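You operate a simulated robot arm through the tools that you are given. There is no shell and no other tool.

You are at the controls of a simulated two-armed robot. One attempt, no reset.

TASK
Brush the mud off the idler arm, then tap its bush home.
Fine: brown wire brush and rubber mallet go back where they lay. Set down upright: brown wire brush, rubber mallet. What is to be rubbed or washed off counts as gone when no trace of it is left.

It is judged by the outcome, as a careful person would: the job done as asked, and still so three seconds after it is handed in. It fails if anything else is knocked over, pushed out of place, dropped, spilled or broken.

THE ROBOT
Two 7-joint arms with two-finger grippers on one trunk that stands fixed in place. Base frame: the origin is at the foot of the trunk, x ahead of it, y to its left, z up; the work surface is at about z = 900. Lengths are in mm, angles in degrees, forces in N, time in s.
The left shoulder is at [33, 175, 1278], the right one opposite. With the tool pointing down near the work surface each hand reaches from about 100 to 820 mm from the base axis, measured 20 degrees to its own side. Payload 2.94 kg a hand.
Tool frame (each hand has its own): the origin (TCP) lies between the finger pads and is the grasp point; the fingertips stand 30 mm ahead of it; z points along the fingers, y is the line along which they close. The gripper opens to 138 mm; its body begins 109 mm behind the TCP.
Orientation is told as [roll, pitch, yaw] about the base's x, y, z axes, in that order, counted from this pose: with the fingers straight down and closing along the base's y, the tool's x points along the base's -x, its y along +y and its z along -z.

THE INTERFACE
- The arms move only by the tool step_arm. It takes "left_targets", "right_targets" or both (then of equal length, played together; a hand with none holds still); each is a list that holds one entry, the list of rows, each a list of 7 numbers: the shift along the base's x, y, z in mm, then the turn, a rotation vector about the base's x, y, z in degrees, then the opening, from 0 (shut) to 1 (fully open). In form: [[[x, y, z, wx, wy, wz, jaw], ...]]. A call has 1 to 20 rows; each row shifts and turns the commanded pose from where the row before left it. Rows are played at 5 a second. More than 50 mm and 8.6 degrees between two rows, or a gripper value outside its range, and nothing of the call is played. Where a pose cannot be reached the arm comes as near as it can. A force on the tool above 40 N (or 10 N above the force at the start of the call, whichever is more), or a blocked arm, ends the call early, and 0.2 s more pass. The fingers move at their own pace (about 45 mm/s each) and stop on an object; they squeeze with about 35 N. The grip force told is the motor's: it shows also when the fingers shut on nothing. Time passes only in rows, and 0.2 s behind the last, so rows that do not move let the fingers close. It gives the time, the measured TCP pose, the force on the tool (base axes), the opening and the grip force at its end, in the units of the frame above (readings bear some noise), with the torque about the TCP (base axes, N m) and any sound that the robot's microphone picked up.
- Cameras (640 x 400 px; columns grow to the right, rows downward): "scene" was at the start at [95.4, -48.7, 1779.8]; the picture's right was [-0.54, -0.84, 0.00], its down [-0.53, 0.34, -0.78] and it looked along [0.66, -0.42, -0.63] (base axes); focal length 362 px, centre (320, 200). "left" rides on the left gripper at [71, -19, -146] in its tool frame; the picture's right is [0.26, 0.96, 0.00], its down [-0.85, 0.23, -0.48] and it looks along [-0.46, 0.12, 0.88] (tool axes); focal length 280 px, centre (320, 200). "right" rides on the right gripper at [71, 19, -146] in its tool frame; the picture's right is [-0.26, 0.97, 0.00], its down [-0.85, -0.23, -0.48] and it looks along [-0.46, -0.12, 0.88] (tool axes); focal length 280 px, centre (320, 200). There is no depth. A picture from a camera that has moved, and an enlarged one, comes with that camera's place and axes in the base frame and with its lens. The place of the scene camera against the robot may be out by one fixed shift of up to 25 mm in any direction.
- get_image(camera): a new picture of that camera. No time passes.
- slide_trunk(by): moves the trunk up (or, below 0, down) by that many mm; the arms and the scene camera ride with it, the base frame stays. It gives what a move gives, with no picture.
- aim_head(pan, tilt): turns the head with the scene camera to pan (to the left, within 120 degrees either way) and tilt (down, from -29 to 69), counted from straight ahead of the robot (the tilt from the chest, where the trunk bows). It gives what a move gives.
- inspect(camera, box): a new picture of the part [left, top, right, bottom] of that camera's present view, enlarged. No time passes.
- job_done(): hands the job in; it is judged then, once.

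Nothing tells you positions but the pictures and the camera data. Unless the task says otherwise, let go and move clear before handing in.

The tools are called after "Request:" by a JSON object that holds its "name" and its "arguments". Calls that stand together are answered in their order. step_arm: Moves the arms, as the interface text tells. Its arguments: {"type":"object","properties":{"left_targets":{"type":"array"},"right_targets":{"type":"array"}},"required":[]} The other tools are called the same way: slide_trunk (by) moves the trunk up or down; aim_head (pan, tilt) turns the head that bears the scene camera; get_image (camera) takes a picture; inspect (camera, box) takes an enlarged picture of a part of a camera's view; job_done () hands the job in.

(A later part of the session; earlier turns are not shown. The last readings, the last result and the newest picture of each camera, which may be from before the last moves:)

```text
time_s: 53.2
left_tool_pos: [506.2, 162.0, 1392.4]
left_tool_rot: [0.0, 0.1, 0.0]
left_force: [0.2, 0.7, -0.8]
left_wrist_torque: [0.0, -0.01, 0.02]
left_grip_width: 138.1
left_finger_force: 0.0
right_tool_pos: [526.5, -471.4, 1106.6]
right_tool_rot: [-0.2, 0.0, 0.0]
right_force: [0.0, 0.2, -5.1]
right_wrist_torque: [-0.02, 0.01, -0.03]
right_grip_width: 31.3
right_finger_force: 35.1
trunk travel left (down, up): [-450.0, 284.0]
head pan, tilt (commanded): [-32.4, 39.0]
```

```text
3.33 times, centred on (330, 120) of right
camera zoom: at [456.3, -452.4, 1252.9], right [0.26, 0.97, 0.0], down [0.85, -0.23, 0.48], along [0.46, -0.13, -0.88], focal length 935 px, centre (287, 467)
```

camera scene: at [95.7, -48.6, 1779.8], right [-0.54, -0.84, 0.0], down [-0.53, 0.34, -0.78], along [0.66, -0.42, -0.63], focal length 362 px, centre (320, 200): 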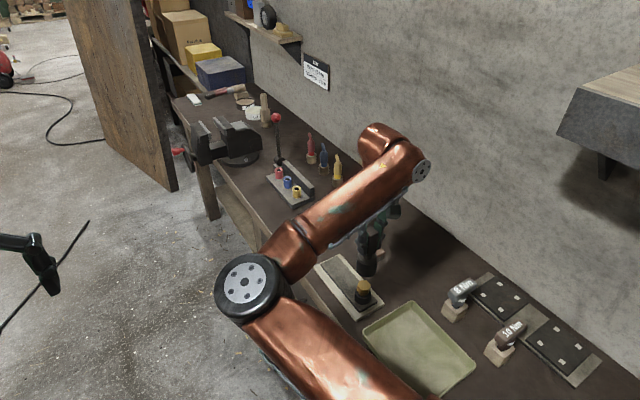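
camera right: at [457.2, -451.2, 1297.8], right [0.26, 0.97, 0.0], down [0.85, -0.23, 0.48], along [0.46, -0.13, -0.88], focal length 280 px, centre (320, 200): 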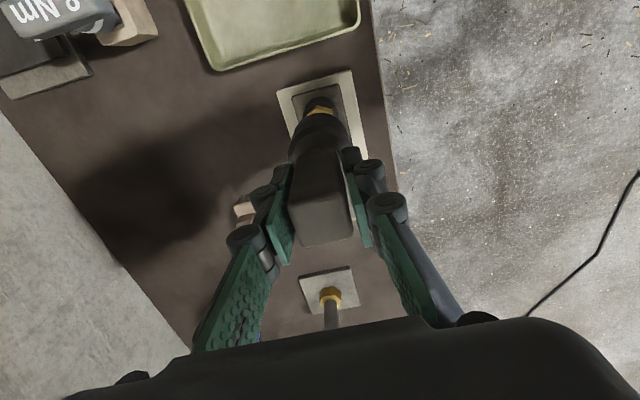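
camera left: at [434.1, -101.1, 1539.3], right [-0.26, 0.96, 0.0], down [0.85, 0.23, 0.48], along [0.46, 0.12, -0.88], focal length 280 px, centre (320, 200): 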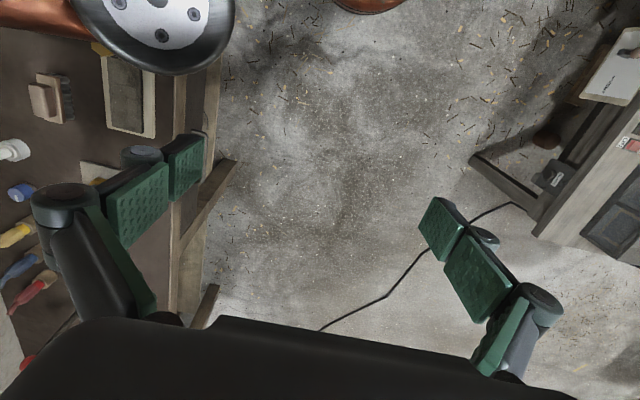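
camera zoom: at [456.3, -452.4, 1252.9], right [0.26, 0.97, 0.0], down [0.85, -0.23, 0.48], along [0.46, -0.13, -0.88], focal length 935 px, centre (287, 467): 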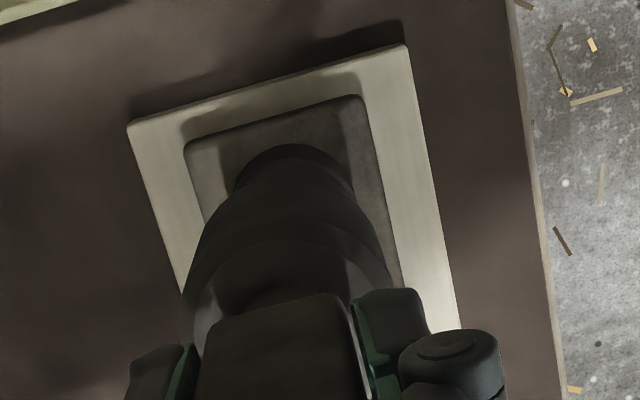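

The mallet lines up with the bush. I'll begin with a gentle tap and check how it responds.

Request:
{"name": "step_arm", "arguments": {"right_targets": [[[0, 0, -14, 0, 0, 0, 0], [0, 0, 14, 0, 0, 0, 0], [0, 0, 0, 0, 0, 0, 0]]]}}

Request:
{"name": "inspect", "arguments": {"camera": "scene", "box": [340, 260, 400, 320]}}

```text
time_s: 54.0
left_tool_pos: [507.7, 162.3, 1393.5]
left_tool_rot: [0.0, 0.0, 0.0]
left_force: [-0.5, -0.3, -0.1]
left_wrist_torque: [0.01, 0.01, 0.06]
left_grip_width: 137.8
left_finger_force: 0.0
right_tool_pos: [528.0, -472.0, 1107.6]
right_tool_rot: [0.0, 0.0, 0.0]
right_force: [-0.1, -0.3, -4.7]
right_wrist_torque: [0.03, 0.02, 0.02]
right_grip_width: 31.0
right_finger_force: 35.1
trunk travel left (down, up): [-450.0, 284.0]
head pan, tilt (commanded): [-32.4, 39.0]
```

```text
6.67 times, centred on (370, 290) of scene
camera zoom: at [96.3, -48.9, 1779.8], right [-0.54, -0.84, 0.0], down [-0.53, 0.34, -0.78], along [0.66, -0.42, -0.63], focal length 2410 px, centre (-13, -400)
```

zoom: 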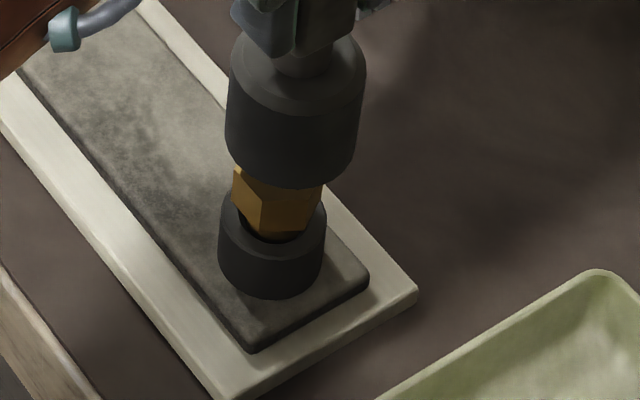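

No contact was reported. I'll find the touch height by lowering in small steps.

Request:
{"name": "step_arm", "arguments": {"right_targets": [[[0, 0, -6, 0, 0, 0, 0], [0, 0, -2, 0, 0, 0, 0], [0, 0, -2, 0, 0, 0, 0], [0, 0, 0, 0, 0, 0, 0]]]}}

Request:
{"name": "step_arm", "arguments": {"right_targets": [[[0, 0, -2, 0, 0, 0, 0], [0, 0, -2, 0, 0, 0, 0], [0, 0, 0, 0, 0, 0, 0]]]}}

```text
time_s: 55.0
left_tool_pos: [507.1, 161.3, 1392.4]
left_tool_rot: [0.2, 0.1, 0.1]
left_force: [-0.7, 0.1, 0.1]
left_wrist_torque: [0.0, 0.0, 0.0]
left_grip_width: 137.9
left_finger_force: 0.0
right_tool_pos: [526.5, -472.0, 1094.3]
right_tool_rot: [-0.1, 0.0, 0.0]
right_force: [0.2, -0.1, -4.1]
right_wrist_torque: [0.0, 0.01, 0.02]
right_grip_width: 31.1
right_finger_force: 34.9
trunk travel left (down, up): [-450.0, 284.0]
head pan, tilt (commanded): [-32.4, 39.0]
```

```text
time_s: 55.8
left_tool_pos: [507.0, 161.0, 1393.4]
left_tool_rot: [0.0, 0.0, 0.0]
left_force: [0.9, 0.4, 0.4]
left_wrist_torque: [0.0, -0.02, 0.01]
left_grip_width: 137.9
left_finger_force: 0.1
right_tool_pos: [526.3, -473.2, 1092.2]
right_tool_rot: [-0.1, 0.0, -0.1]
right_force: [0.8, 0.1, -2.9]
right_wrist_torque: [0.01, -0.01, -0.03]
right_grip_width: 31.2
right_finger_force: 35.1
trunk travel left (down, up): [-450.0, 284.0]
head pan, tilt (commanded): [-32.4, 39.0]
```

It touches at TCP z≈1092. Now a firmer tap: raise 20 mm, strike down, then rise.

Request:
{"name": "step_arm", "arguments": {"right_targets": [[[0, 0, 20, 0, 0, 0, 0], [0, 0, 0, 0, 0, 0, 0], [0, 0, -26, 0, 0, 0, 0], [0, 0, 26, 0, 0, 0, 0], [0, 0, 0, 0, 0, 0, 0]]]}}

Request:
{"name": "inspect", "arguments": {"camera": "scene", "box": [340, 260, 400, 320]}}

```text
time_s: 57.0
left_tool_pos: [507.3, 160.9, 1393.2]
left_tool_rot: [0.0, 0.0, 0.1]
left_force: [0.9, 0.2, 0.9]
left_wrist_torque: [-0.03, 0.03, -0.02]
left_grip_width: 137.7
left_finger_force: 0.0
right_tool_pos: [527.3, -471.6, 1111.1]
right_tool_rot: [0.0, 0.0, 0.1]
right_force: [0.3, -0.7, -4.3]
right_wrist_torque: [0.01, 0.0, 0.04]
right_grip_width: 31.4
right_finger_force: 35.1
trunk travel left (down, up): [-450.0, 284.0]
head pan, tilt (commanded): [-32.4, 39.0]
```

```text
6.67 times, centred on (370, 290) of scene
camera zoom: at [96.4, -49.1, 1779.7], right [-0.54, -0.84, 0.0], down [-0.53, 0.34, -0.78], along [0.66, -0.42, -0.63], focal length 2410 px, centre (-13, -400)
```

zoom: 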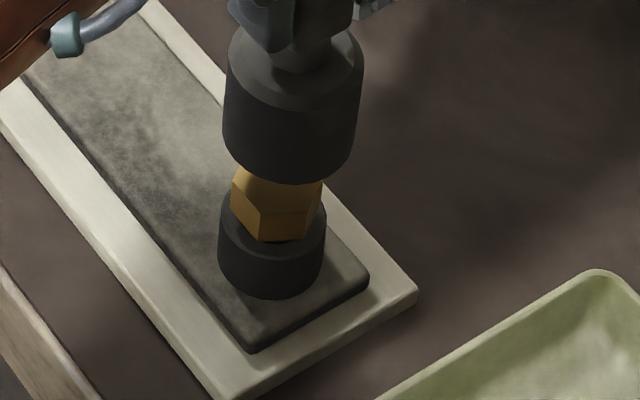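

The bush appears to have moved down a bit. Zooming in closer on it.

Request:
{"name": "inspect", "arguments": {"camera": "scene", "box": [355, 280, 385, 310]}}

Request:
{"name": "step_arm", "arguments": {"right_targets": [[[0, 0, -26, 0, 0, 0, 0], [0, 0, 26, 0, 0, 0, 0], [0, 0, 0, 0, 0, 0, 0]]]}}

Request:
{"name": "inspect", "arguments": {"camera": "scene", "box": [355, 280, 385, 310]}}

```text
13.33 times, centred on (370, 295) of scene
camera zoom: at [96.4, -49.1, 1779.7], right [-0.54, -0.84, 0.0], down [-0.53, 0.34, -0.78], along [0.66, -0.42, -0.63], focal length 4820 px, centre (-347, -1067)
```

zoom: 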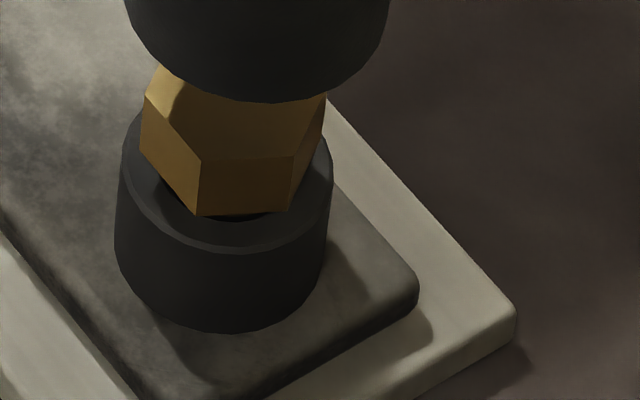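

```text
time_s: 57.8
left_tool_pos: [507.1, 162.0, 1393.2]
left_tool_rot: [0.0, 0.0, 0.0]
left_force: [0.3, -0.4, -0.5]
left_wrist_torque: [-0.06, 0.04, -0.02]
left_grip_width: 137.8
left_finger_force: 0.0
right_tool_pos: [525.2, -472.7, 1108.8]
right_tool_rot: [0.0, 0.0, 0.1]
right_force: [0.7, 0.1, -4.9]
right_wrist_torque: [0.01, 0.0, 0.02]
right_grip_width: 31.0
right_finger_force: 34.8
trunk travel left (down, up): [-450.0, 284.0]
head pan, tilt (commanded): [-32.4, 39.0]
```

```text
13.33 times, centred on (370, 295) of scene
camera zoom: at [96.4, -48.8, 1779.8], right [-0.54, -0.84, 0.0], down [-0.53, 0.34, -0.78], along [0.66, -0.42, -0.63], focal length 4820 px, centre (-347, -1067)
```

zoom: 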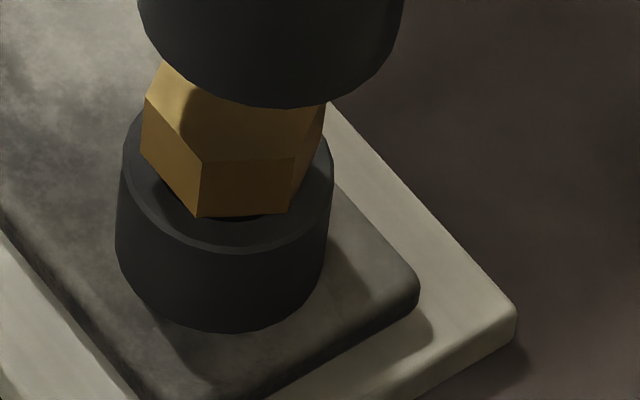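

Each tap drives it a little; roughly 4 mm seems left. I'll continue with slightly deeper taps.

Request:
{"name": "step_arm", "arguments": {"right_targets": [[[0, 0, -29, 0, 0, 0, 0], [0, 0, 29, 0, 0, 0, 0], [0, 0, 0, 0, 0, 0, 0], [0, 0, -30, 0, 0, 0, 0], [0, 0, 30, 0, 0, 0, 0], [0, 0, 0, 0, 0, 0, 0]]]}}

Request:
{"name": "inspect", "arguments": {"camera": "scene", "box": [355, 280, 385, 310]}}

```text
time_s: 59.2
left_tool_pos: [506.5, 159.7, 1393.9]
left_tool_rot: [-0.1, 0.0, 0.1]
left_force: [-0.7, 0.6, -0.1]
left_wrist_torque: [0.02, -0.02, 0.01]
left_grip_width: 137.8
left_finger_force: 0.0
right_tool_pos: [529.2, -471.7, 1110.5]
right_tool_rot: [0.0, 0.0, 0.0]
right_force: [-0.2, 0.0, -4.2]
right_wrist_torque: [-0.01, -0.02, 0.01]
right_grip_width: 31.1
right_finger_force: 35.1
trunk travel left (down, up): [-450.0, 284.0]
head pan, tilt (commanded): [-32.4, 39.0]
```

```text
13.33 times, centred on (370, 295) of scene
camera zoom: at [96.8, -49.2, 1779.7], right [-0.54, -0.84, 0.0], down [-0.53, 0.34, -0.78], along [0.66, -0.42, -0.63], focal length 4820 px, centre (-347, -1067)
```

zoom: 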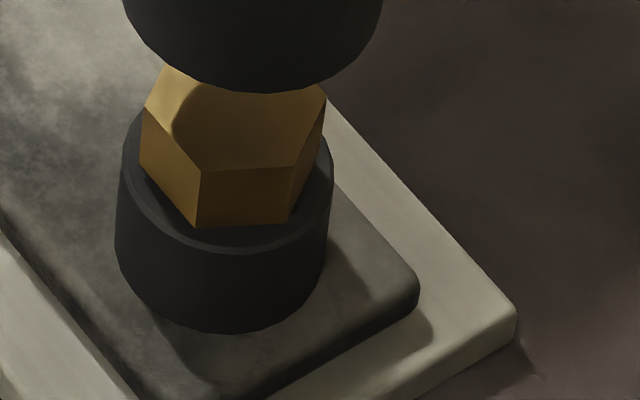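

The bush is down almost to the collar. Another couple of taps to see if it stops moving.

Request:
{"name": "step_arm", "arguments": {"right_targets": [[[0, 0, -31, 0, 0, 0, 0], [0, 0, 31, 0, 0, 0, 0], [0, 0, 0, 0, 0, 0, 0], [0, 0, -32, 0, 0, 0, 0], [0, 0, 32, 0, 0, 0, 0], [0, 0, 0, 0, 0, 0, 0]]]}}

Request:
{"name": "inspect", "arguments": {"camera": "scene", "box": [355, 280, 385, 310]}}

```text
time_s: 60.6
left_tool_pos: [506.9, 161.4, 1393.5]
left_tool_rot: [0.0, 0.0, 0.0]
left_force: [0.1, -0.8, 0.1]
left_wrist_torque: [0.02, 0.04, -0.02]
left_grip_width: 138.1
left_finger_force: 0.1
right_tool_pos: [525.2, -471.8, 1107.7]
right_tool_rot: [0.0, 0.1, 0.0]
right_force: [0.2, 0.4, -4.1]
right_wrist_torque: [0.03, 0.04, -0.02]
right_grip_width: 31.1
right_finger_force: 35.1
trunk travel left (down, up): [-450.0, 284.0]
head pan, tilt (commanded): [-32.4, 39.0]
```

```text
13.33 times, centred on (370, 295) of scene
camera zoom: at [96.9, -49.2, 1779.7], right [-0.54, -0.84, 0.0], down [-0.53, 0.34, -0.78], along [0.66, -0.42, -0.63], focal length 4820 px, centre (-347, -1067)
```

zoom: 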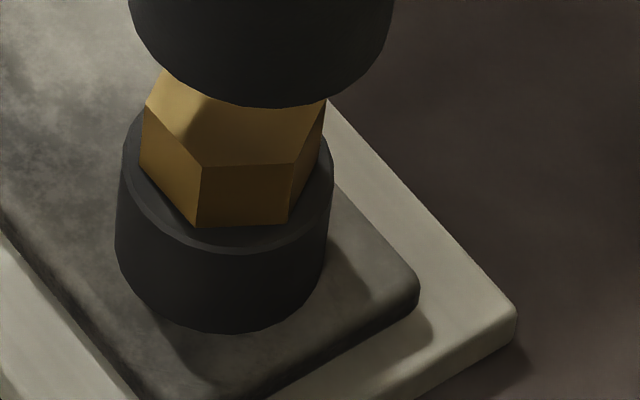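

It looks seated, or close to it. I'll probe the touch height to measure how far it has gone.

Request:
{"name": "step_arm", "arguments": {"right_targets": [[[0, 0, -15, 0, 0, 0, 0], [0, 0, -5, 0, 0, 0, 0], [0, 0, -2, 0, 0, 0, 0], [0, 0, 0, 0, 0, 0, 0], [0, 0, 0, 0, 0, 0, 0]]]}}

Request:
{"name": "step_arm", "arguments": {"right_targets": [[[0, 0, -1, 0, 0, 0, 0], [0, 0, -1, 0, 0, 0, 0], [0, 0, 0, 0, 0, 0, 0]]]}}

Request:
{"name": "step_arm", "arguments": {"right_targets": [[[0, 0, -1, 0, 0, 0, 0], [0, 0, -1, 0, 0, 0, 0], [0, 0, 0, 0, 0, 0, 0]]]}}

```text
time_s: 61.8
left_tool_pos: [506.8, 162.0, 1392.6]
left_tool_rot: [0.0, 0.0, 0.0]
left_force: [0.0, 0.5, -0.1]
left_wrist_torque: [-0.01, -0.01, 0.01]
left_grip_width: 138.2
left_finger_force: 0.1
right_tool_pos: [527.5, -471.8, 1088.7]
right_tool_rot: [0.0, 0.0, 0.0]
right_force: [0.3, 0.9, -4.2]
right_wrist_torque: [-0.01, 0.0, -0.02]
right_grip_width: 31.2
right_finger_force: 35.1
trunk travel left (down, up): [-450.0, 284.0]
head pan, tilt (commanded): [-32.4, 39.0]
```

```text
time_s: 62.6
left_tool_pos: [507.2, 160.9, 1393.6]
left_tool_rot: [-0.1, 0.0, 0.0]
left_force: [0.2, -0.8, 0.3]
left_wrist_torque: [0.02, 0.0, -0.03]
left_grip_width: 138.2
left_finger_force: 0.1
right_tool_pos: [527.4, -471.1, 1087.2]
right_tool_rot: [0.1, 0.1, 0.0]
right_force: [-0.5, -0.3, -3.9]
right_wrist_torque: [0.0, 0.01, 0.0]
right_grip_width: 31.4
right_finger_force: 35.5
trunk travel left (down, up): [-450.0, 284.0]
head pan, tilt (commanded): [-32.4, 39.0]
```

```text
time_s: 63.4
left_tool_pos: [506.6, 160.7, 1393.4]
left_tool_rot: [-0.1, 0.1, 0.0]
left_force: [0.5, 0.2, 0.4]
left_wrist_torque: [0.03, 0.0, 0.01]
left_grip_width: 138.0
left_finger_force: 0.0
right_tool_pos: [527.2, -469.9, 1085.1]
right_tool_rot: [0.0, 0.0, 0.0]
right_force: [-0.5, 0.9, -4.5]
right_wrist_torque: [-0.01, 0.01, -0.01]
right_grip_width: 31.2
right_finger_force: 34.8
trunk travel left (down, up): [-450.0, 284.0]
head pan, tilt (commanded): [-32.4, 39.0]
```

Request:
{"name": "step_arm", "arguments": {"right_targets": [[[0, 0, -1, 0, 0, 0, 0], [0, 0, -1, 0, 0, 0, 0], [0, 0, 0, 0, 0, 0, 0]]]}}

Request:
{"name": "step_arm", "arguments": {"right_targets": [[[0, 0, -1, 0, 0, 0, 0], [0, 0, 0, 0, 0, 0, 0]]]}}

Request:
{"name": "step_arm", "arguments": {"right_targets": [[[0, 0, -1, 0, 0, 0, 0], [0, 0, 0, 0, 0, 0, 0]]]}}

```text
time_s: 64.2
left_tool_pos: [506.5, 161.1, 1394.8]
left_tool_rot: [-0.1, 0.0, 0.0]
left_force: [0.2, -0.6, -0.3]
left_wrist_torque: [-0.03, -0.04, 0.0]
left_grip_width: 137.8
left_finger_force: 0.1
right_tool_pos: [528.6, -472.2, 1084.0]
right_tool_rot: [-0.1, 0.0, -0.1]
right_force: [-0.6, 0.6, -4.0]
right_wrist_torque: [0.0, 0.04, 0.0]
right_grip_width: 31.3
right_finger_force: 34.9
trunk travel left (down, up): [-450.0, 284.0]
head pan, tilt (commanded): [-32.4, 39.0]
```

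```text
time_s: 64.8
left_tool_pos: [506.3, 161.7, 1392.8]
left_tool_rot: [0.0, 0.0, 0.0]
left_force: [-0.2, -0.2, 0.0]
left_wrist_torque: [0.01, 0.04, 0.02]
left_grip_width: 138.4
left_finger_force: 0.1
right_tool_pos: [527.7, -471.7, 1082.7]
right_tool_rot: [-0.1, 0.0, 0.0]
right_force: [1.3, 0.6, -3.0]
right_wrist_torque: [0.04, 0.02, 0.01]
right_grip_width: 31.1
right_finger_force: 35.1
trunk travel left (down, up): [-450.0, 284.0]
head pan, tilt (commanded): [-32.4, 39.0]
```

```text
time_s: 65.4
left_tool_pos: [506.4, 161.9, 1394.4]
left_tool_rot: [0.0, 0.0, 0.0]
left_force: [-0.4, 0.7, 0.5]
left_wrist_torque: [0.02, 0.03, -0.01]
left_grip_width: 138.0
left_finger_force: 0.1
right_tool_pos: [528.0, -471.1, 1083.0]
right_tool_rot: [-0.2, -0.1, 0.0]
right_force: [-0.9, 0.6, 4.3]
right_wrist_torque: [0.07, 0.07, 0.0]
right_grip_width: 30.7
right_finger_force: 35.0
trunk travel left (down, up): [-450.0, 284.0]
head pan, tilt (commanded): [-32.4, 39.0]
```

It now touches at about 1083, roughly 9 mm lower than before. I'll move the mallet aside to look at the bush clearly.

Request:
{"name": "step_arm", "arguments": {"right_targets": [[[0, 0, 20, 0, 0, 0, 0], [0, 0, 35, 0, 0, 0, 0], [0, -30, 20, 0, 0, 0, 0], [0, -35, 0, 0, 0, 0, 0], [0, -35, 0, 0, 0, 0, 0], [0, -20, 0, 0, 0, 0, 0], [0, 0, 0, 0, 0, 0, 0], [0, 0, 0, 0, 0, 0, 0]]]}}

Request:
{"name": "get_image", "arguments": {"camera": "scene"}}

Request:
{"name": "get_image", "arguments": {"camera": "right"}}

Request:
{"name": "inspect", "arguments": {"camera": "scene", "box": [350, 275, 390, 315]}}

```text
time_s: 67.2
left_tool_pos: [506.5, 160.3, 1394.6]
left_tool_rot: [0.1, 0.0, 0.0]
left_force: [-0.1, -0.6, 0.5]
left_wrist_torque: [0.02, -0.01, -0.01]
left_grip_width: 137.9
left_finger_force: 0.1
right_tool_pos: [524.9, -593.8, 1157.7]
right_tool_rot: [0.0, 0.0, 0.1]
right_force: [-0.2, 0.3, -4.3]
right_wrist_torque: [0.0, 0.0, 0.0]
right_grip_width: 31.1
right_finger_force: 34.6
trunk travel left (down, up): [-450.0, 284.0]
head pan, tilt (commanded): [-32.4, 39.0]
```

```text
taken
camera scene: at [95.8, -49.6, 1779.8], right [-0.54, -0.84, 0.0], down [-0.53, 0.34, -0.78], along [0.66, -0.42, -0.63], focal length 362 px, centre (320, 200)
```

scene: 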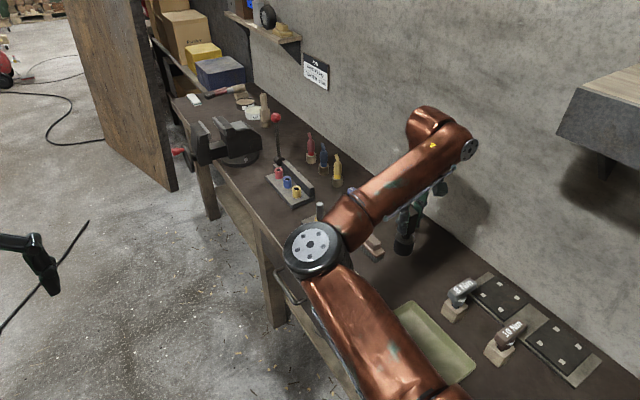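

```text
taken
camera right: at [454.6, -575.1, 1303.4], right [0.26, 0.97, 0.0], down [0.85, -0.23, 0.48], along [0.46, -0.12, -0.88], focal length 280 px, centre (320, 200)
```

right: 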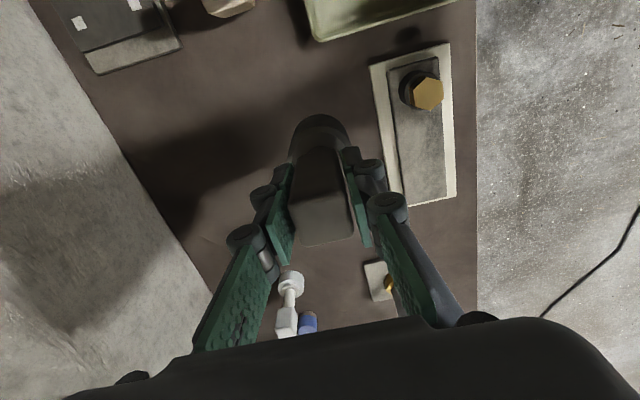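

```text
10.00 times, centred on (370, 295) of scene
camera zoom: at [95.8, -49.6, 1779.8], right [-0.54, -0.84, 0.0], down [-0.53, 0.34, -0.78], along [0.66, -0.42, -0.63], focal length 3615 px, centre (-180, -750)
```

zoom: 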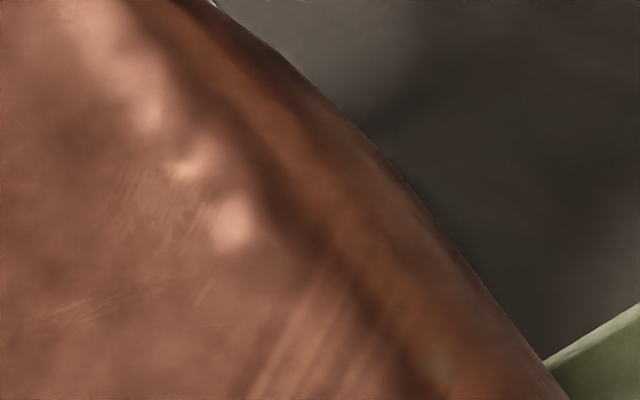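

Request:
{"name": "inspect", "arguments": {"camera": "right", "box": [390, 60, 460, 120]}}

Request:
{"name": "inspect", "arguments": {"camera": "right", "box": [270, 100, 380, 260]}}

```text
6.67 times, centred on (425, 90) of right
camera zoom: at [454.6, -575.1, 1303.4], right [0.26, 0.97, 0.0], down [0.85, -0.23, 0.48], along [0.46, -0.12, -0.88], focal length 1869 px, centre (-380, 933)
```

zoom: 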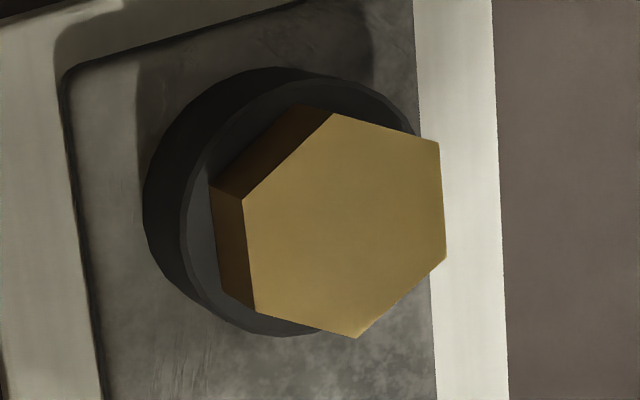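

```text
2.50 times, centred on (325, 180) of right
camera zoom: at [454.6, -575.1, 1303.4], right [0.26, 0.97, 0.0], down [0.85, -0.23, 0.48], along [0.46, -0.12, -0.88], focal length 701 px, centre (308, 250)
```

zoom: 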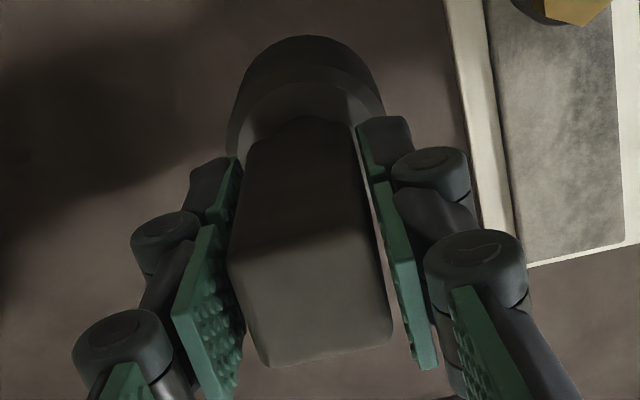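

From above the hex seems to rest on the collar. I want a clearer side-on view, so I'll move the held mallet out along +x, leaving the scene camera an open view of the bush.

Request:
{"name": "step_arm", "arguments": {"right_targets": [[[30, 20, 0, 0, 0, 0, 0], [30, 25, 0, 0, 0, 0, 0], [30, 25, 0, 0, 0, 0, 0], [10, 25, 0, 0, 0, 0, 0], [0, 25, 0, 0, 0, 0, 0], [0, 0, 0, 0, 0, 0, 0], [0, 0, 0, 0, 0, 0, 0]]]}}

Request:
{"name": "get_image", "arguments": {"camera": "scene"}}

Request:
{"name": "inspect", "arguments": {"camera": "scene", "box": [350, 275, 390, 315]}}

```text
time_s: 68.8
left_tool_pos: [506.3, 161.2, 1392.9]
left_tool_rot: [0.1, 0.0, 0.0]
left_force: [0.2, -0.6, 0.4]
left_wrist_torque: [-0.01, -0.01, 0.01]
left_grip_width: 138.0
left_finger_force: 0.1
right_tool_pos: [627.5, -474.5, 1156.7]
right_tool_rot: [-0.1, 0.0, 0.0]
right_force: [1.0, -0.3, -3.6]
right_wrist_torque: [-0.06, 0.01, 0.03]
right_grip_width: 31.0
right_finger_force: 35.0
trunk travel left (down, up): [-450.0, 284.0]
head pan, tilt (commanded): [-32.4, 39.0]
```

```text
taken
camera scene: at [95.8, -48.2, 1779.8], right [-0.54, -0.84, 0.0], down [-0.53, 0.34, -0.78], along [0.66, -0.42, -0.63], focal length 362 px, centre (320, 200)
```

scene: 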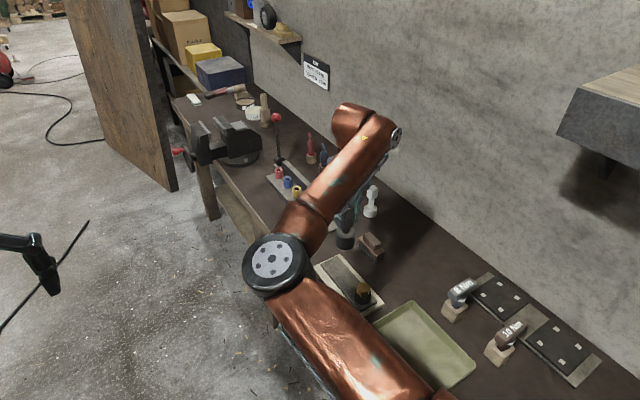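

```text
10.00 times, centred on (370, 295) of scene
camera zoom: at [95.8, -48.2, 1779.8], right [-0.54, -0.84, 0.0], down [-0.53, 0.34, -0.78], along [0.66, -0.42, -0.63], focal length 3615 px, centre (-180, -750)
```

zoom: 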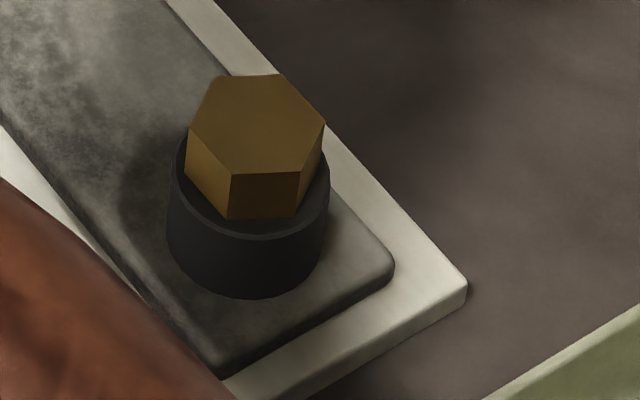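

Request:
{"name": "inspect", "arguments": {"camera": "scene", "box": [362, 281, 386, 305]}}

Request:
{"name": "inspect", "arguments": {"camera": "scene", "box": [364, 291, 384, 303]}}

```text
16.00 times, centred on (374, 293) of scene
camera zoom: at [95.8, -48.2, 1779.8], right [-0.54, -0.84, 0.0], down [-0.53, 0.34, -0.78], along [0.66, -0.42, -0.63], focal length 5784 px, centre (-544, -1288)
```

zoom: 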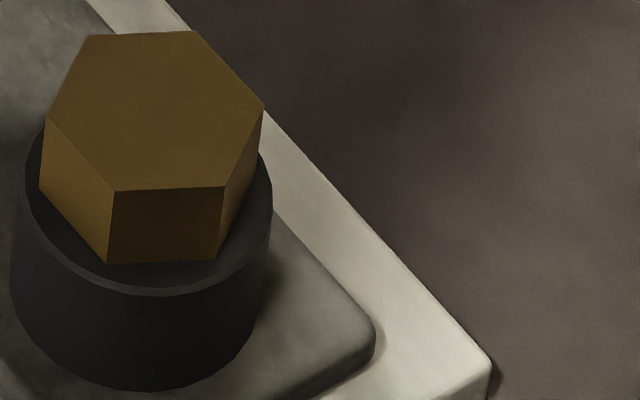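

```text
16.00 times, centred on (374, 297) of scene
camera zoom: at [95.8, -48.2, 1779.8], right [-0.54, -0.84, 0.0], down [-0.53, 0.34, -0.78], along [0.66, -0.42, -0.63], focal length 5784 px, centre (-544, -1352)
```

zoom: 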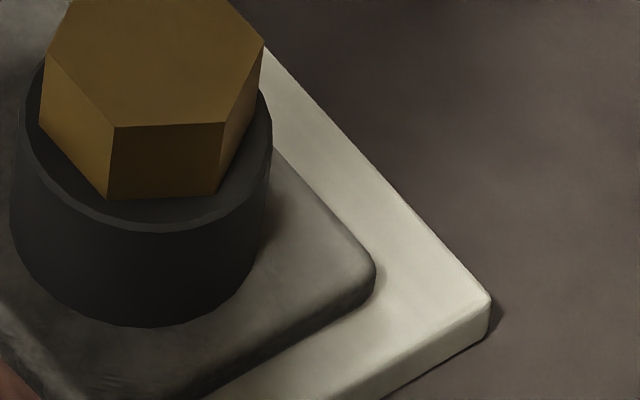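

Geometry suggests it may be home or within a couple of millimetres. I'll return and tap more firmly to be sure it stops moving.

Request:
{"name": "step_arm", "arguments": {"right_targets": [[[-30, 0, 0, 0, 0, 0, 0], [-35, 0, 0, 0, 0, 0, 0], [-35, 0, 0, 0, 0, 0, 0], [0, 0, -25, 0, 0, 0, 0], [0, 0, -20, 0, 0, 0, 0], [0, 0, -7, 0, 0, 0, 0], [0, 0, 0, 0, 0, 0, 0], [0, 0, 0, 0, 0, 0, 0]]]}}

Request:
{"name": "inspect", "arguments": {"camera": "scene", "box": [362, 281, 386, 305]}}

Request:
{"name": "step_arm", "arguments": {"right_targets": [[[0, 0, -29, 0, 0, 0, 0], [0, 0, 29, 0, 0, 0, 0], [0, 0, 0, 0, 0, 0, 0]]]}}

Request:
{"name": "inspect", "arguments": {"camera": "scene", "box": [362, 281, 386, 305]}}

```text
time_s: 70.6
left_tool_pos: [506.3, 160.6, 1394.1]
left_tool_rot: [0.0, -0.1, 0.0]
left_force: [0.4, 0.3, 0.0]
left_wrist_torque: [-0.03, 0.03, 0.02]
left_grip_width: 138.0
left_finger_force: 0.0
right_tool_pos: [530.1, -472.2, 1103.9]
right_tool_rot: [-0.1, 0.0, 0.0]
right_force: [0.1, 0.0, -4.7]
right_wrist_torque: [-0.01, 0.03, -0.01]
right_grip_width: 31.2
right_finger_force: 34.3
trunk travel left (down, up): [-450.0, 284.0]
head pan, tilt (commanded): [-32.4, 39.0]
```

```text
16.00 times, centred on (374, 293) of scene
camera zoom: at [95.7, -48.6, 1779.8], right [-0.54, -0.84, 0.0], down [-0.53, 0.34, -0.78], along [0.66, -0.42, -0.63], focal length 5784 px, centre (-544, -1288)
```

zoom: 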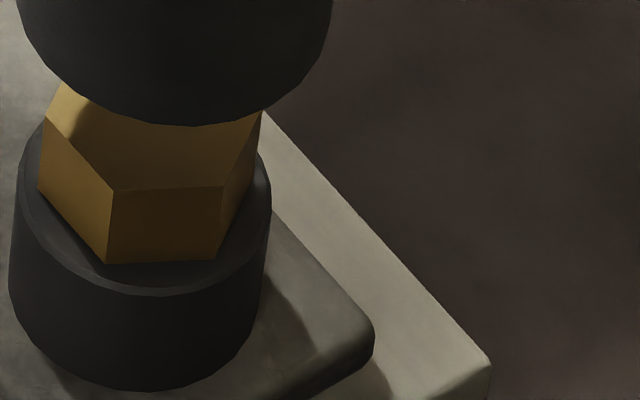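

```text
time_s: 71.4
left_tool_pos: [505.9, 162.8, 1394.3]
left_tool_rot: [0.0, 0.1, -0.1]
left_force: [0.5, 0.6, 0.3]
left_wrist_torque: [0.03, 0.01, 0.01]
left_grip_width: 137.8
left_finger_force: 0.0
right_tool_pos: [528.5, -471.6, 1103.5]
right_tool_rot: [-0.1, 0.0, 0.0]
right_force: [-0.2, 0.0, -3.9]
right_wrist_torque: [0.03, 0.04, -0.03]
right_grip_width: 31.5
right_finger_force: 35.1
trunk travel left (down, up): [-450.0, 284.0]
head pan, tilt (commanded): [-32.4, 39.0]
```

```text
16.00 times, centred on (374, 293) of scene
camera zoom: at [95.6, -48.3, 1779.8], right [-0.54, -0.84, 0.0], down [-0.53, 0.34, -0.78], along [0.66, -0.42, -0.63], focal length 5784 px, centre (-544, -1288)
```

zoom: 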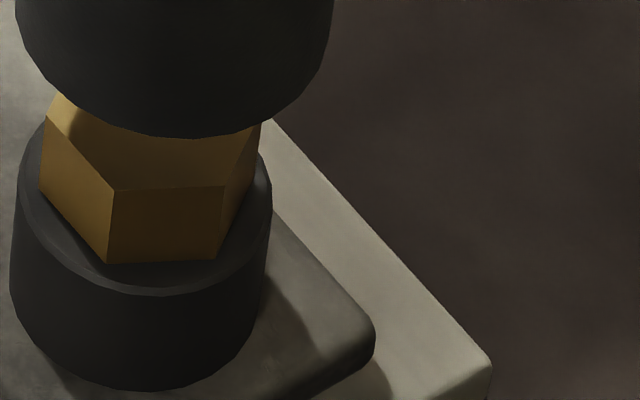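

The hex didn't move with that tap. I'll do one with a brief hold to read the force at the bottom of the stroke.

Request:
{"name": "step_arm", "arguments": {"right_targets": [[[0, 0, -28, 0, 0, 0, 0], [0, 0, 0, 0, 0, 0, 0]]]}}

Request:
{"name": "inspect", "arguments": {"camera": "scene", "box": [362, 281, 386, 305]}}

```text
time_s: 72.2
left_tool_pos: [504.0, 162.5, 1393.2]
left_tool_rot: [-0.1, -0.2, 0.1]
left_force: [1.1, -1.0, -0.1]
left_wrist_torque: [-0.02, 0.01, 0.0]
left_grip_width: 138.1
left_finger_force: 0.0
right_tool_pos: [528.1, -470.5, 1082.4]
right_tool_rot: [-0.6, -0.7, 0.0]
right_force: [-5.9, 2.9, 17.0]
right_wrist_torque: [0.47, 0.82, 0.04]
right_grip_width: 31.3
right_finger_force: 34.7
trunk travel left (down, up): [-450.0, 284.0]
head pan, tilt (commanded): [-32.4, 39.0]
stopped in row 2 (right hand): the force on the tool passed its limit at 42 N (the readings are from after the stop); the commanded pose is now the measured one
```

```text
16.00 times, centred on (374, 293) of scene
camera zoom: at [93.5, -46.9, 1780.0], right [-0.54, -0.84, 0.0], down [-0.53, 0.34, -0.78], along [0.66, -0.42, -0.63], focal length 5784 px, centre (-544, -1288)
```

zoom: 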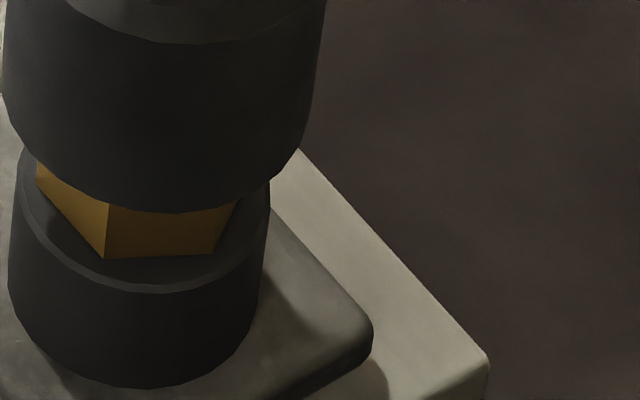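

The blow peaked at 42 N and the bush stayed put, so it appears to be seated. I'll raise the mallet and check the hand's small residual tilt.

Request:
{"name": "step_arm", "arguments": {"right_targets": [[[0, 0, 10, 0, 0, 0, 0], [0, 0, 25, 0.3, 0.3, 0, 0], [0, 0, 35, 0.3, 0.4, 0, 0], [0, 0, 0, 0, 0, 0, 0], [0, 0, 0, 0, 0, 0, 0]]]}}

Request:
{"name": "get_image", "arguments": {"camera": "right"}}

```text
time_s: 73.3
left_tool_pos: [506.5, 160.6, 1393.2]
left_tool_rot: [0.0, -0.1, 0.0]
left_force: [-0.1, -0.2, 0.1]
left_wrist_torque: [0.02, -0.01, -0.03]
left_grip_width: 138.1
left_finger_force: 0.0
right_tool_pos: [530.0, -471.2, 1148.4]
right_tool_rot: [0.2, 0.2, 0.0]
right_force: [0.6, 0.1, -4.3]
right_wrist_torque: [-0.01, 0.03, 0.04]
right_grip_width: 30.8
right_finger_force: 35.2
trunk travel left (down, up): [-450.0, 284.0]
head pan, tilt (commanded): [-32.4, 39.0]
```

```text
taken
camera right: at [459.1, -453.3, 1293.9], right [0.26, 0.97, 0.0], down [0.85, -0.23, 0.47], along [0.46, -0.12, -0.88], focal length 280 px, centre (320, 200)
```

right: 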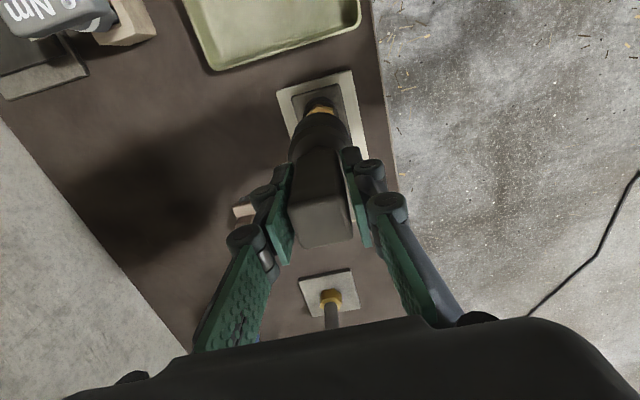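

I'll take a few settled readings to re-establish the pose accurately.

Request:
{"name": "step_arm", "arguments": {"right_targets": [[[0, 0, 0, 0, 0, 0, 0]]]}}

Request:
{"name": "step_arm", "arguments": {"right_targets": [[[0, 0, 0, 0, 0, 0, 0]]]}}

Request:
{"name": "step_arm", "arguments": {"right_targets": [[[0, 0, 0, 0, 0, 0, 0]]]}}

Request:
{"name": "step_arm", "arguments": {"right_targets": [[[0, 0, 0, 0, 0, 0, 0]]]}}

```text
time_s: 73.8
left_tool_pos: [506.5, 160.5, 1393.7]
left_tool_rot: [0.0, 0.0, 0.0]
left_force: [-0.1, 0.6, 0.0]
left_wrist_torque: [0.03, 0.0, 0.01]
left_grip_width: 137.9
left_finger_force: 0.1
right_tool_pos: [529.1, -472.1, 1147.0]
right_tool_rot: [0.3, 0.1, 0.0]
right_force: [-0.5, -0.2, -3.7]
right_wrist_torque: [-0.01, 0.0, -0.02]
right_grip_width: 31.2
right_finger_force: 35.2
trunk travel left (down, up): [-450.0, 284.0]
head pan, tilt (commanded): [-32.4, 39.0]
```

```text
time_s: 74.2
left_tool_pos: [505.4, 160.6, 1393.4]
left_tool_rot: [0.0, 0.0, 0.0]
left_force: [-0.7, -0.5, 0.6]
left_wrist_torque: [-0.01, -0.02, 0.0]
left_grip_width: 138.0
left_finger_force: 0.0
right_tool_pos: [528.7, -472.9, 1146.6]
right_tool_rot: [0.2, 0.2, 0.1]
right_force: [0.7, 0.0, -4.1]
right_wrist_torque: [0.0, -0.01, 0.01]
right_grip_width: 31.1
right_finger_force: 35.3
trunk travel left (down, up): [-450.0, 284.0]
head pan, tilt (commanded): [-32.4, 39.0]
```

```text
time_s: 74.5
left_tool_pos: [506.5, 161.5, 1393.0]
left_tool_rot: [0.0, 0.1, 0.0]
left_force: [-0.3, 0.6, 0.4]
left_wrist_torque: [0.01, -0.03, -0.02]
left_grip_width: 138.2
left_finger_force: 0.0
right_tool_pos: [529.3, -472.6, 1147.0]
right_tool_rot: [0.1, 0.2, 0.1]
right_force: [0.1, -0.2, -4.8]
right_wrist_torque: [0.04, 0.01, -0.01]
right_grip_width: 31.1
right_finger_force: 35.4
trunk travel left (down, up): [-450.0, 284.0]
head pan, tilt (commanded): [-32.4, 39.0]
```

```text
time_s: 75.0
left_tool_pos: [506.6, 162.6, 1392.8]
left_tool_rot: [0.0, 0.1, 0.0]
left_force: [0.1, 0.3, -0.6]
left_wrist_torque: [0.05, 0.01, 0.01]
left_grip_width: 138.2
left_finger_force: 0.2
right_tool_pos: [529.6, -471.0, 1146.9]
right_tool_rot: [0.2, 0.2, 0.1]
right_force: [-0.2, 0.8, -4.4]
right_wrist_torque: [-0.02, 0.02, -0.03]
right_grip_width: 30.9
right_finger_force: 35.2
trunk travel left (down, up): [-450.0, 284.0]
head pan, tilt (commanded): [-32.4, 39.0]
```

The pose is (529.2,-472.1,1146.9), nearly level. I'll carry the mallet back over its original place at (496.1,-631.2).

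Request:
{"name": "step_arm", "arguments": {"right_targets": [[[-8, -39, 0, -0.2, -0.2, 0, 0], [-8, -40, 0, 0, 0, 0, 0], [-8, -40, 0, 0, 0, 0, 0], [-9.1, -40.1, 0, 0, 0, 0, 0], [0, 0, -30, 0, 0, 0, 0], [0, 0, -40, 0, 0, 0, 0], [0, 0, -35, 0, 0, 0, 0], [0, 0, -15, 0, 0, 0, 0], [0, 0, 0, 0, 0, 0, 0], [0, 0, 0, 0, 0, 0, 0], [0, 0, 0, 0, 0, 0, 0]]]}}

Request:
{"name": "get_image", "arguments": {"camera": "right"}}

Request:
{"name": "inspect", "arguments": {"camera": "scene", "box": [370, 230, 450, 310]}}

```text
time_s: 77.3
left_tool_pos: [507.4, 161.6, 1392.6]
left_tool_rot: [0.0, 0.0, 0.0]
left_force: [0.3, -0.1, 0.2]
left_wrist_torque: [0.03, -0.02, 0.02]
left_grip_width: 137.9
left_finger_force: 0.0
right_tool_pos: [497.1, -631.9, 1027.5]
right_tool_rot: [0.1, 0.1, 0.0]
right_force: [0.5, -0.1, -3.9]
right_wrist_torque: [-0.02, -0.01, -0.01]
right_grip_width: 31.0
right_finger_force: 34.8
trunk travel left (down, up): [-450.0, 284.0]
head pan, tilt (commanded): [-32.4, 39.0]
```

```text
taken
camera right: at [426.1, -613.4, 1174.0], right [0.26, 0.97, 0.0], down [0.85, -0.23, 0.48], along [0.46, -0.12, -0.88], focal length 280 px, centre (320, 200)
```

right: 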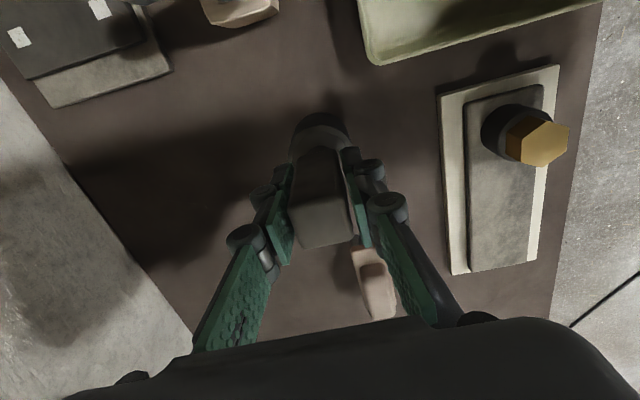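

```text
5.00 times, centred on (410, 270) of scene
camera zoom: at [95.7, -49.2, 1779.8], right [-0.54, -0.84, 0.0], down [-0.53, 0.34, -0.78], along [0.66, -0.42, -0.63], focal length 1808 px, centre (-130, -150)
```

zoom: 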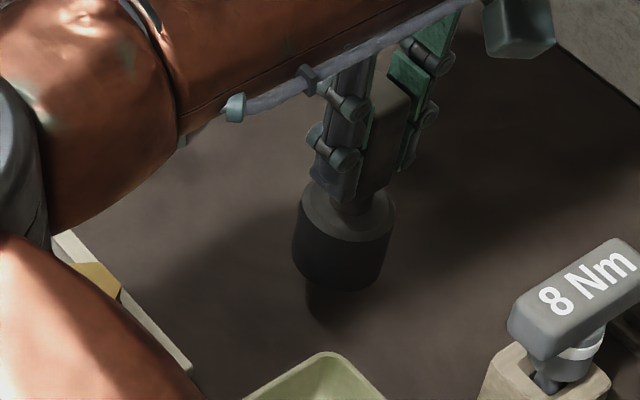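

Before I let the mallet go, I'll look at the bush from this lower angle to confirm it's home.

Request:
{"name": "inspect", "arguments": {"camera": "right", "box": [470, 90, 580, 180]}}

```text
4.44 times, centred on (525, 135) of right
camera zoom: at [426.1, -613.4, 1174.0], right [0.26, 0.97, 0.0], down [0.85, -0.23, 0.48], along [0.46, -0.12, -0.88], focal length 1246 px, centre (-591, 489)
```

zoom: 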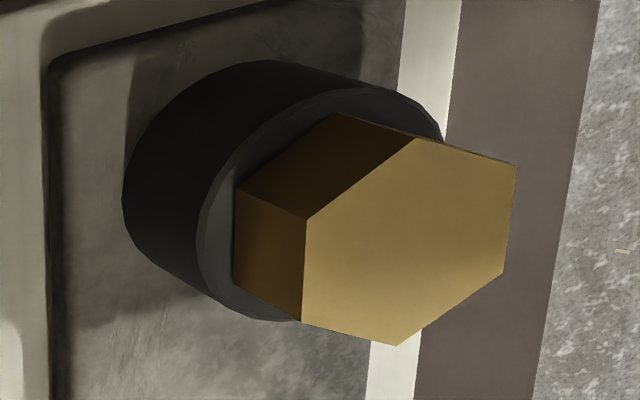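

From two views the hex bottom looks flush or nearly so with the collar. I'll set the mallet down at its spot, feeling for the bench, then check the bush from a low angle.

Request:
{"name": "step_arm", "arguments": {"right_targets": [[[0, 0, -8, 0, 0, 0, 0], [0, 0, -4, 0, 0, 0, 0], [0, 0, -2, 0, 0, 0, 0], [0, 0, 0, 0, 0, 0, 0], [0, 0, 0, 0, 0, 0, 0]]]}}

Request:
{"name": "step_arm", "arguments": {"right_targets": [[[0, 0, -1, 0, 0, 0, 0], [0, 0, 0, 0, 0, 0, 0]]]}}

Request:
{"name": "step_arm", "arguments": {"right_targets": [[[0, 0, -1, 0, 0, 0, 0], [0, 0, 0, 0, 0, 0, 0]]]}}

```text
time_s: 78.5
left_tool_pos: [507.4, 161.1, 1394.1]
left_tool_rot: [0.0, 0.0, 0.0]
left_force: [0.8, 0.1, -0.5]
left_wrist_torque: [0.0, 0.02, -0.02]
left_grip_width: 138.2
left_finger_force: 0.1
right_tool_pos: [496.8, -630.9, 1015.8]
right_tool_rot: [-0.1, 0.1, 0.0]
right_force: [0.0, 0.2, -4.5]
right_wrist_torque: [0.01, 0.01, -0.02]
right_grip_width: 30.8
right_finger_force: 35.2
trunk travel left (down, up): [-450.0, 284.0]
head pan, tilt (commanded): [-32.4, 39.0]
```

```text
time_s: 79.2
left_tool_pos: [506.8, 160.7, 1393.5]
left_tool_rot: [-0.1, 0.0, 0.0]
left_force: [0.4, -0.7, -0.3]
left_wrist_torque: [0.02, -0.01, 0.02]
left_grip_width: 138.0
left_finger_force: 0.0
right_tool_pos: [495.7, -631.3, 1014.9]
right_tool_rot: [0.1, 0.1, 0.0]
right_force: [0.3, 0.6, -4.7]
right_wrist_torque: [0.0, -0.02, -0.01]
right_grip_width: 30.9
right_finger_force: 35.6
trunk travel left (down, up): [-450.0, 284.0]
head pan, tilt (commanded): [-32.4, 39.0]
```

```text
time_s: 79.8
left_tool_pos: [507.6, 161.4, 1393.6]
left_tool_rot: [-0.1, 0.0, -0.1]
left_force: [-1.2, -0.3, -0.8]
left_wrist_torque: [0.06, 0.01, 0.01]
left_grip_width: 138.1
left_finger_force: 0.0
right_tool_pos: [495.0, -630.8, 1012.6]
right_tool_rot: [0.0, 0.0, 0.0]
right_force: [-0.1, 0.3, -4.6]
right_wrist_torque: [0.0, 0.01, 0.03]
right_grip_width: 31.0
right_finger_force: 35.3
trunk travel left (down, up): [-450.0, 284.0]
head pan, tilt (commanded): [-32.4, 39.0]
```

Request:
{"name": "step_arm", "arguments": {"right_targets": [[[0, 0, -1, 0, 0, 0, 0], [0, 0, 0, 0, 0, 0, 0]]]}}

Request:
{"name": "step_arm", "arguments": {"right_targets": [[[0, 0, -1, 0, 0, 0, 0], [0, 0, 0, 0, 0, 0, 0]]]}}

Request:
{"name": "step_arm", "arguments": {"right_targets": [[[0, 0, -1, 0, 0, 0, 0], [0, 0, 0, 0, 0, 0, 0]]]}}

```text
time_s: 80.3
left_tool_pos: [506.0, 162.1, 1394.2]
left_tool_rot: [0.0, 0.1, 0.0]
left_force: [0.4, 0.1, -0.1]
left_wrist_torque: [0.05, 0.01, 0.0]
left_grip_width: 137.8
left_finger_force: 0.0
right_tool_pos: [495.8, -632.0, 1011.7]
right_tool_rot: [0.1, 0.0, 0.0]
right_force: [-0.1, -0.6, -4.4]
right_wrist_torque: [0.0, -0.02, -0.05]
right_grip_width: 31.0
right_finger_force: 35.4
trunk travel left (down, up): [-450.0, 284.0]
head pan, tilt (commanded): [-32.4, 39.0]
```

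```text
time_s: 81.0
left_tool_pos: [506.1, 161.0, 1394.0]
left_tool_rot: [0.0, 0.1, 0.0]
left_force: [-0.1, 0.1, 0.3]
left_wrist_torque: [0.01, -0.02, -0.02]
left_grip_width: 138.1
left_finger_force: 0.0
right_tool_pos: [497.3, -631.5, 1011.6]
right_tool_rot: [0.1, 0.0, 0.1]
right_force: [0.1, 0.4, -3.6]
right_wrist_torque: [0.02, 0.0, 0.0]
right_grip_width: 31.1
right_finger_force: 35.8
trunk travel left (down, up): [-450.0, 284.0]
head pan, tilt (commanded): [-32.4, 39.0]
```

```text
time_s: 81.5
left_tool_pos: [506.8, 160.4, 1393.9]
left_tool_rot: [0.1, 0.1, 0.0]
left_force: [-0.1, -0.6, 0.4]
left_wrist_torque: [0.04, 0.0, 0.04]
left_grip_width: 138.0
left_finger_force: 0.0
right_tool_pos: [496.0, -631.2, 1010.5]
right_tool_rot: [0.0, 0.0, 0.1]
right_force: [0.0, 0.0, -4.1]
right_wrist_torque: [0.0, 0.01, 0.01]
right_grip_width: 31.3
right_finger_force: 34.8
trunk travel left (down, up): [-450.0, 284.0]
head pan, tilt (commanded): [-32.4, 39.0]
```

Request:
{"name": "step_arm", "arguments": {"right_targets": [[[0, 0, -1, 0, 0, 0, 0], [0, 0, 0, 0, 0, 0, 0]]]}}

Request:
{"name": "step_arm", "arguments": {"right_targets": [[[0, 0, -1, 0, 0, 0, 0], [0, 0, 0, 0, 0, 0, 0]]]}}

```text
time_s: 82.2
left_tool_pos: [507.0, 161.2, 1394.1]
left_tool_rot: [0.1, -0.1, 0.0]
left_force: [0.0, 0.0, 0.4]
left_wrist_torque: [0.03, -0.01, 0.01]
left_grip_width: 138.0
left_finger_force: 0.1
right_tool_pos: [494.5, -629.6, 1009.8]
right_tool_rot: [-0.1, 0.0, 0.0]
right_force: [0.6, -1.0, -0.9]
right_wrist_torque: [-0.09, -0.11, 0.01]
right_grip_width: 31.0
right_finger_force: 35.0
trunk travel left (down, up): [-450.0, 284.0]
head pan, tilt (commanded): [-32.4, 39.0]
```

```text
time_s: 82.8
left_tool_pos: [505.3, 160.7, 1393.4]
left_tool_rot: [-0.1, -0.1, 0.0]
left_force: [1.1, 0.3, 0.4]
left_wrist_torque: [0.0, 0.01, 0.02]
left_grip_width: 138.0
left_finger_force: 0.0
right_tool_pos: [494.6, -630.5, 1008.8]
right_tool_rot: [-0.1, -0.1, 0.0]
right_force: [-0.5, -1.2, 6.9]
right_wrist_torque: [-0.24, -0.06, -0.04]
right_grip_width: 30.9
right_finger_force: 34.8
trunk travel left (down, up): [-450.0, 284.0]
head pan, tilt (commanded): [-32.4, 39.0]
```

The mallet rests on the bench. I'll open the fingers and rise clear.

Request:
{"name": "step_arm", "arguments": {"right_targets": [[[0, 0, 0.5, 0, 0, 0, 0], [0, 0, 0, 0, 0, 0, 0.3], [0, 0, 0, 0, 0, 0, 0.5], [0, 0, 0, 0, 0, 0, 0.5], [0, 0, 0, 0, 0, 0, 0.5]]]}}

Request:
{"name": "step_arm", "arguments": {"right_targets": [[[0, 0, 15, 0, 0, 0, 0.5], [0, 0, 25, 0, 0, 0, 0.5], [0, 0, 35, 0, 0, 0, 0.5], [0, 0, 35, 0, 0, 0, 0.5], [0, 0, 30, 0, 0, 0, 0.5], [0, 0, 0, 0, 0, 0, 0.5]]]}}

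Request:
{"name": "get_image", "arguments": {"camera": "right"}}

Request:
{"name": "inspect", "arguments": {"camera": "right", "box": [260, 60, 380, 180]}}

Request:
{"name": "inspect", "arguments": {"camera": "scene", "box": [340, 240, 460, 320]}}

```text
time_s: 84.0
left_tool_pos: [506.4, 162.0, 1393.9]
left_tool_rot: [0.0, 0.0, 0.0]
left_force: [0.1, 0.2, 0.3]
left_wrist_torque: [-0.01, 0.01, 0.0]
left_grip_width: 137.9
left_finger_force: 0.1
right_tool_pos: [496.3, -629.7, 1008.0]
right_tool_rot: [-0.1, 0.0, 0.1]
right_force: [0.4, -1.0, 0.4]
right_wrist_torque: [0.0, 0.02, 0.0]
right_grip_width: 69.0
right_finger_force: 0.0
trunk travel left (down, up): [-450.0, 284.0]
head pan, tilt (commanded): [-32.4, 39.0]
```

```text
time_s: 85.3
left_tool_pos: [506.7, 161.8, 1393.4]
left_tool_rot: [0.0, 0.0, 0.0]
left_force: [-0.3, -0.6, -1.1]
left_wrist_torque: [0.03, 0.0, -0.03]
left_grip_width: 138.0
left_finger_force: 0.0
right_tool_pos: [497.5, -631.4, 1149.8]
right_tool_rot: [0.1, 0.1, 0.0]
right_force: [0.8, -0.4, 0.6]
right_wrist_torque: [0.02, -0.02, 0.0]
right_grip_width: 69.1
right_finger_force: 0.0
trunk travel left (down, up): [-450.0, 284.0]
head pan, tilt (commanded): [-32.4, 39.0]
```

```text
taken
camera right: at [426.4, -611.7, 1296.2], right [0.26, 0.97, 0.0], down [0.85, -0.23, 0.48], along [0.46, -0.12, -0.88], focal length 280 px, centre (320, 200)
```

right: 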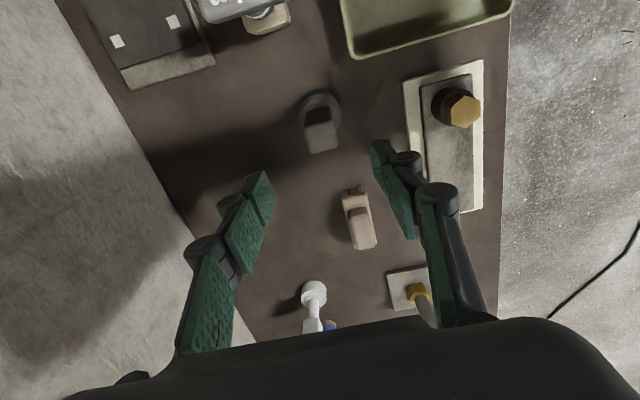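

```text
3.33 times, centred on (320, 120) of right
camera zoom: at [426.4, -611.7, 1296.2], right [0.26, 0.97, 0.0], down [0.85, -0.23, 0.48], along [0.46, -0.12, -0.88], focal length 935 px, centre (320, 467)
```

zoom: 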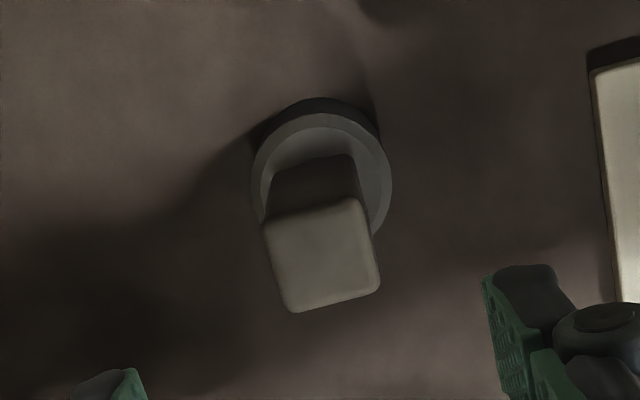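

```text
5.00 times, centred on (400, 280) of scene
camera zoom: at [95.9, -48.8, 1779.8], right [-0.54, -0.84, 0.0], down [-0.53, 0.34, -0.78], along [0.66, -0.42, -0.63], focal length 1808 px, centre (-80, -200)
```

zoom: 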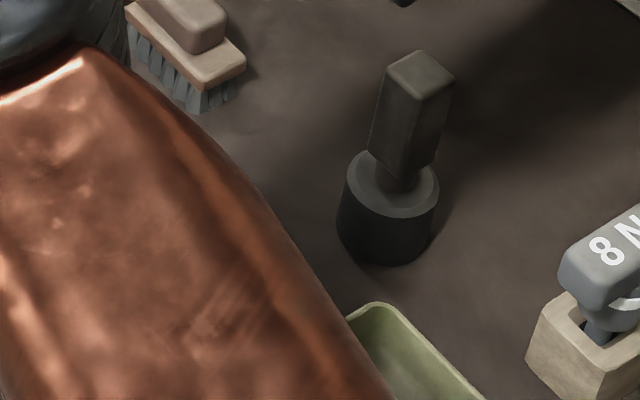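

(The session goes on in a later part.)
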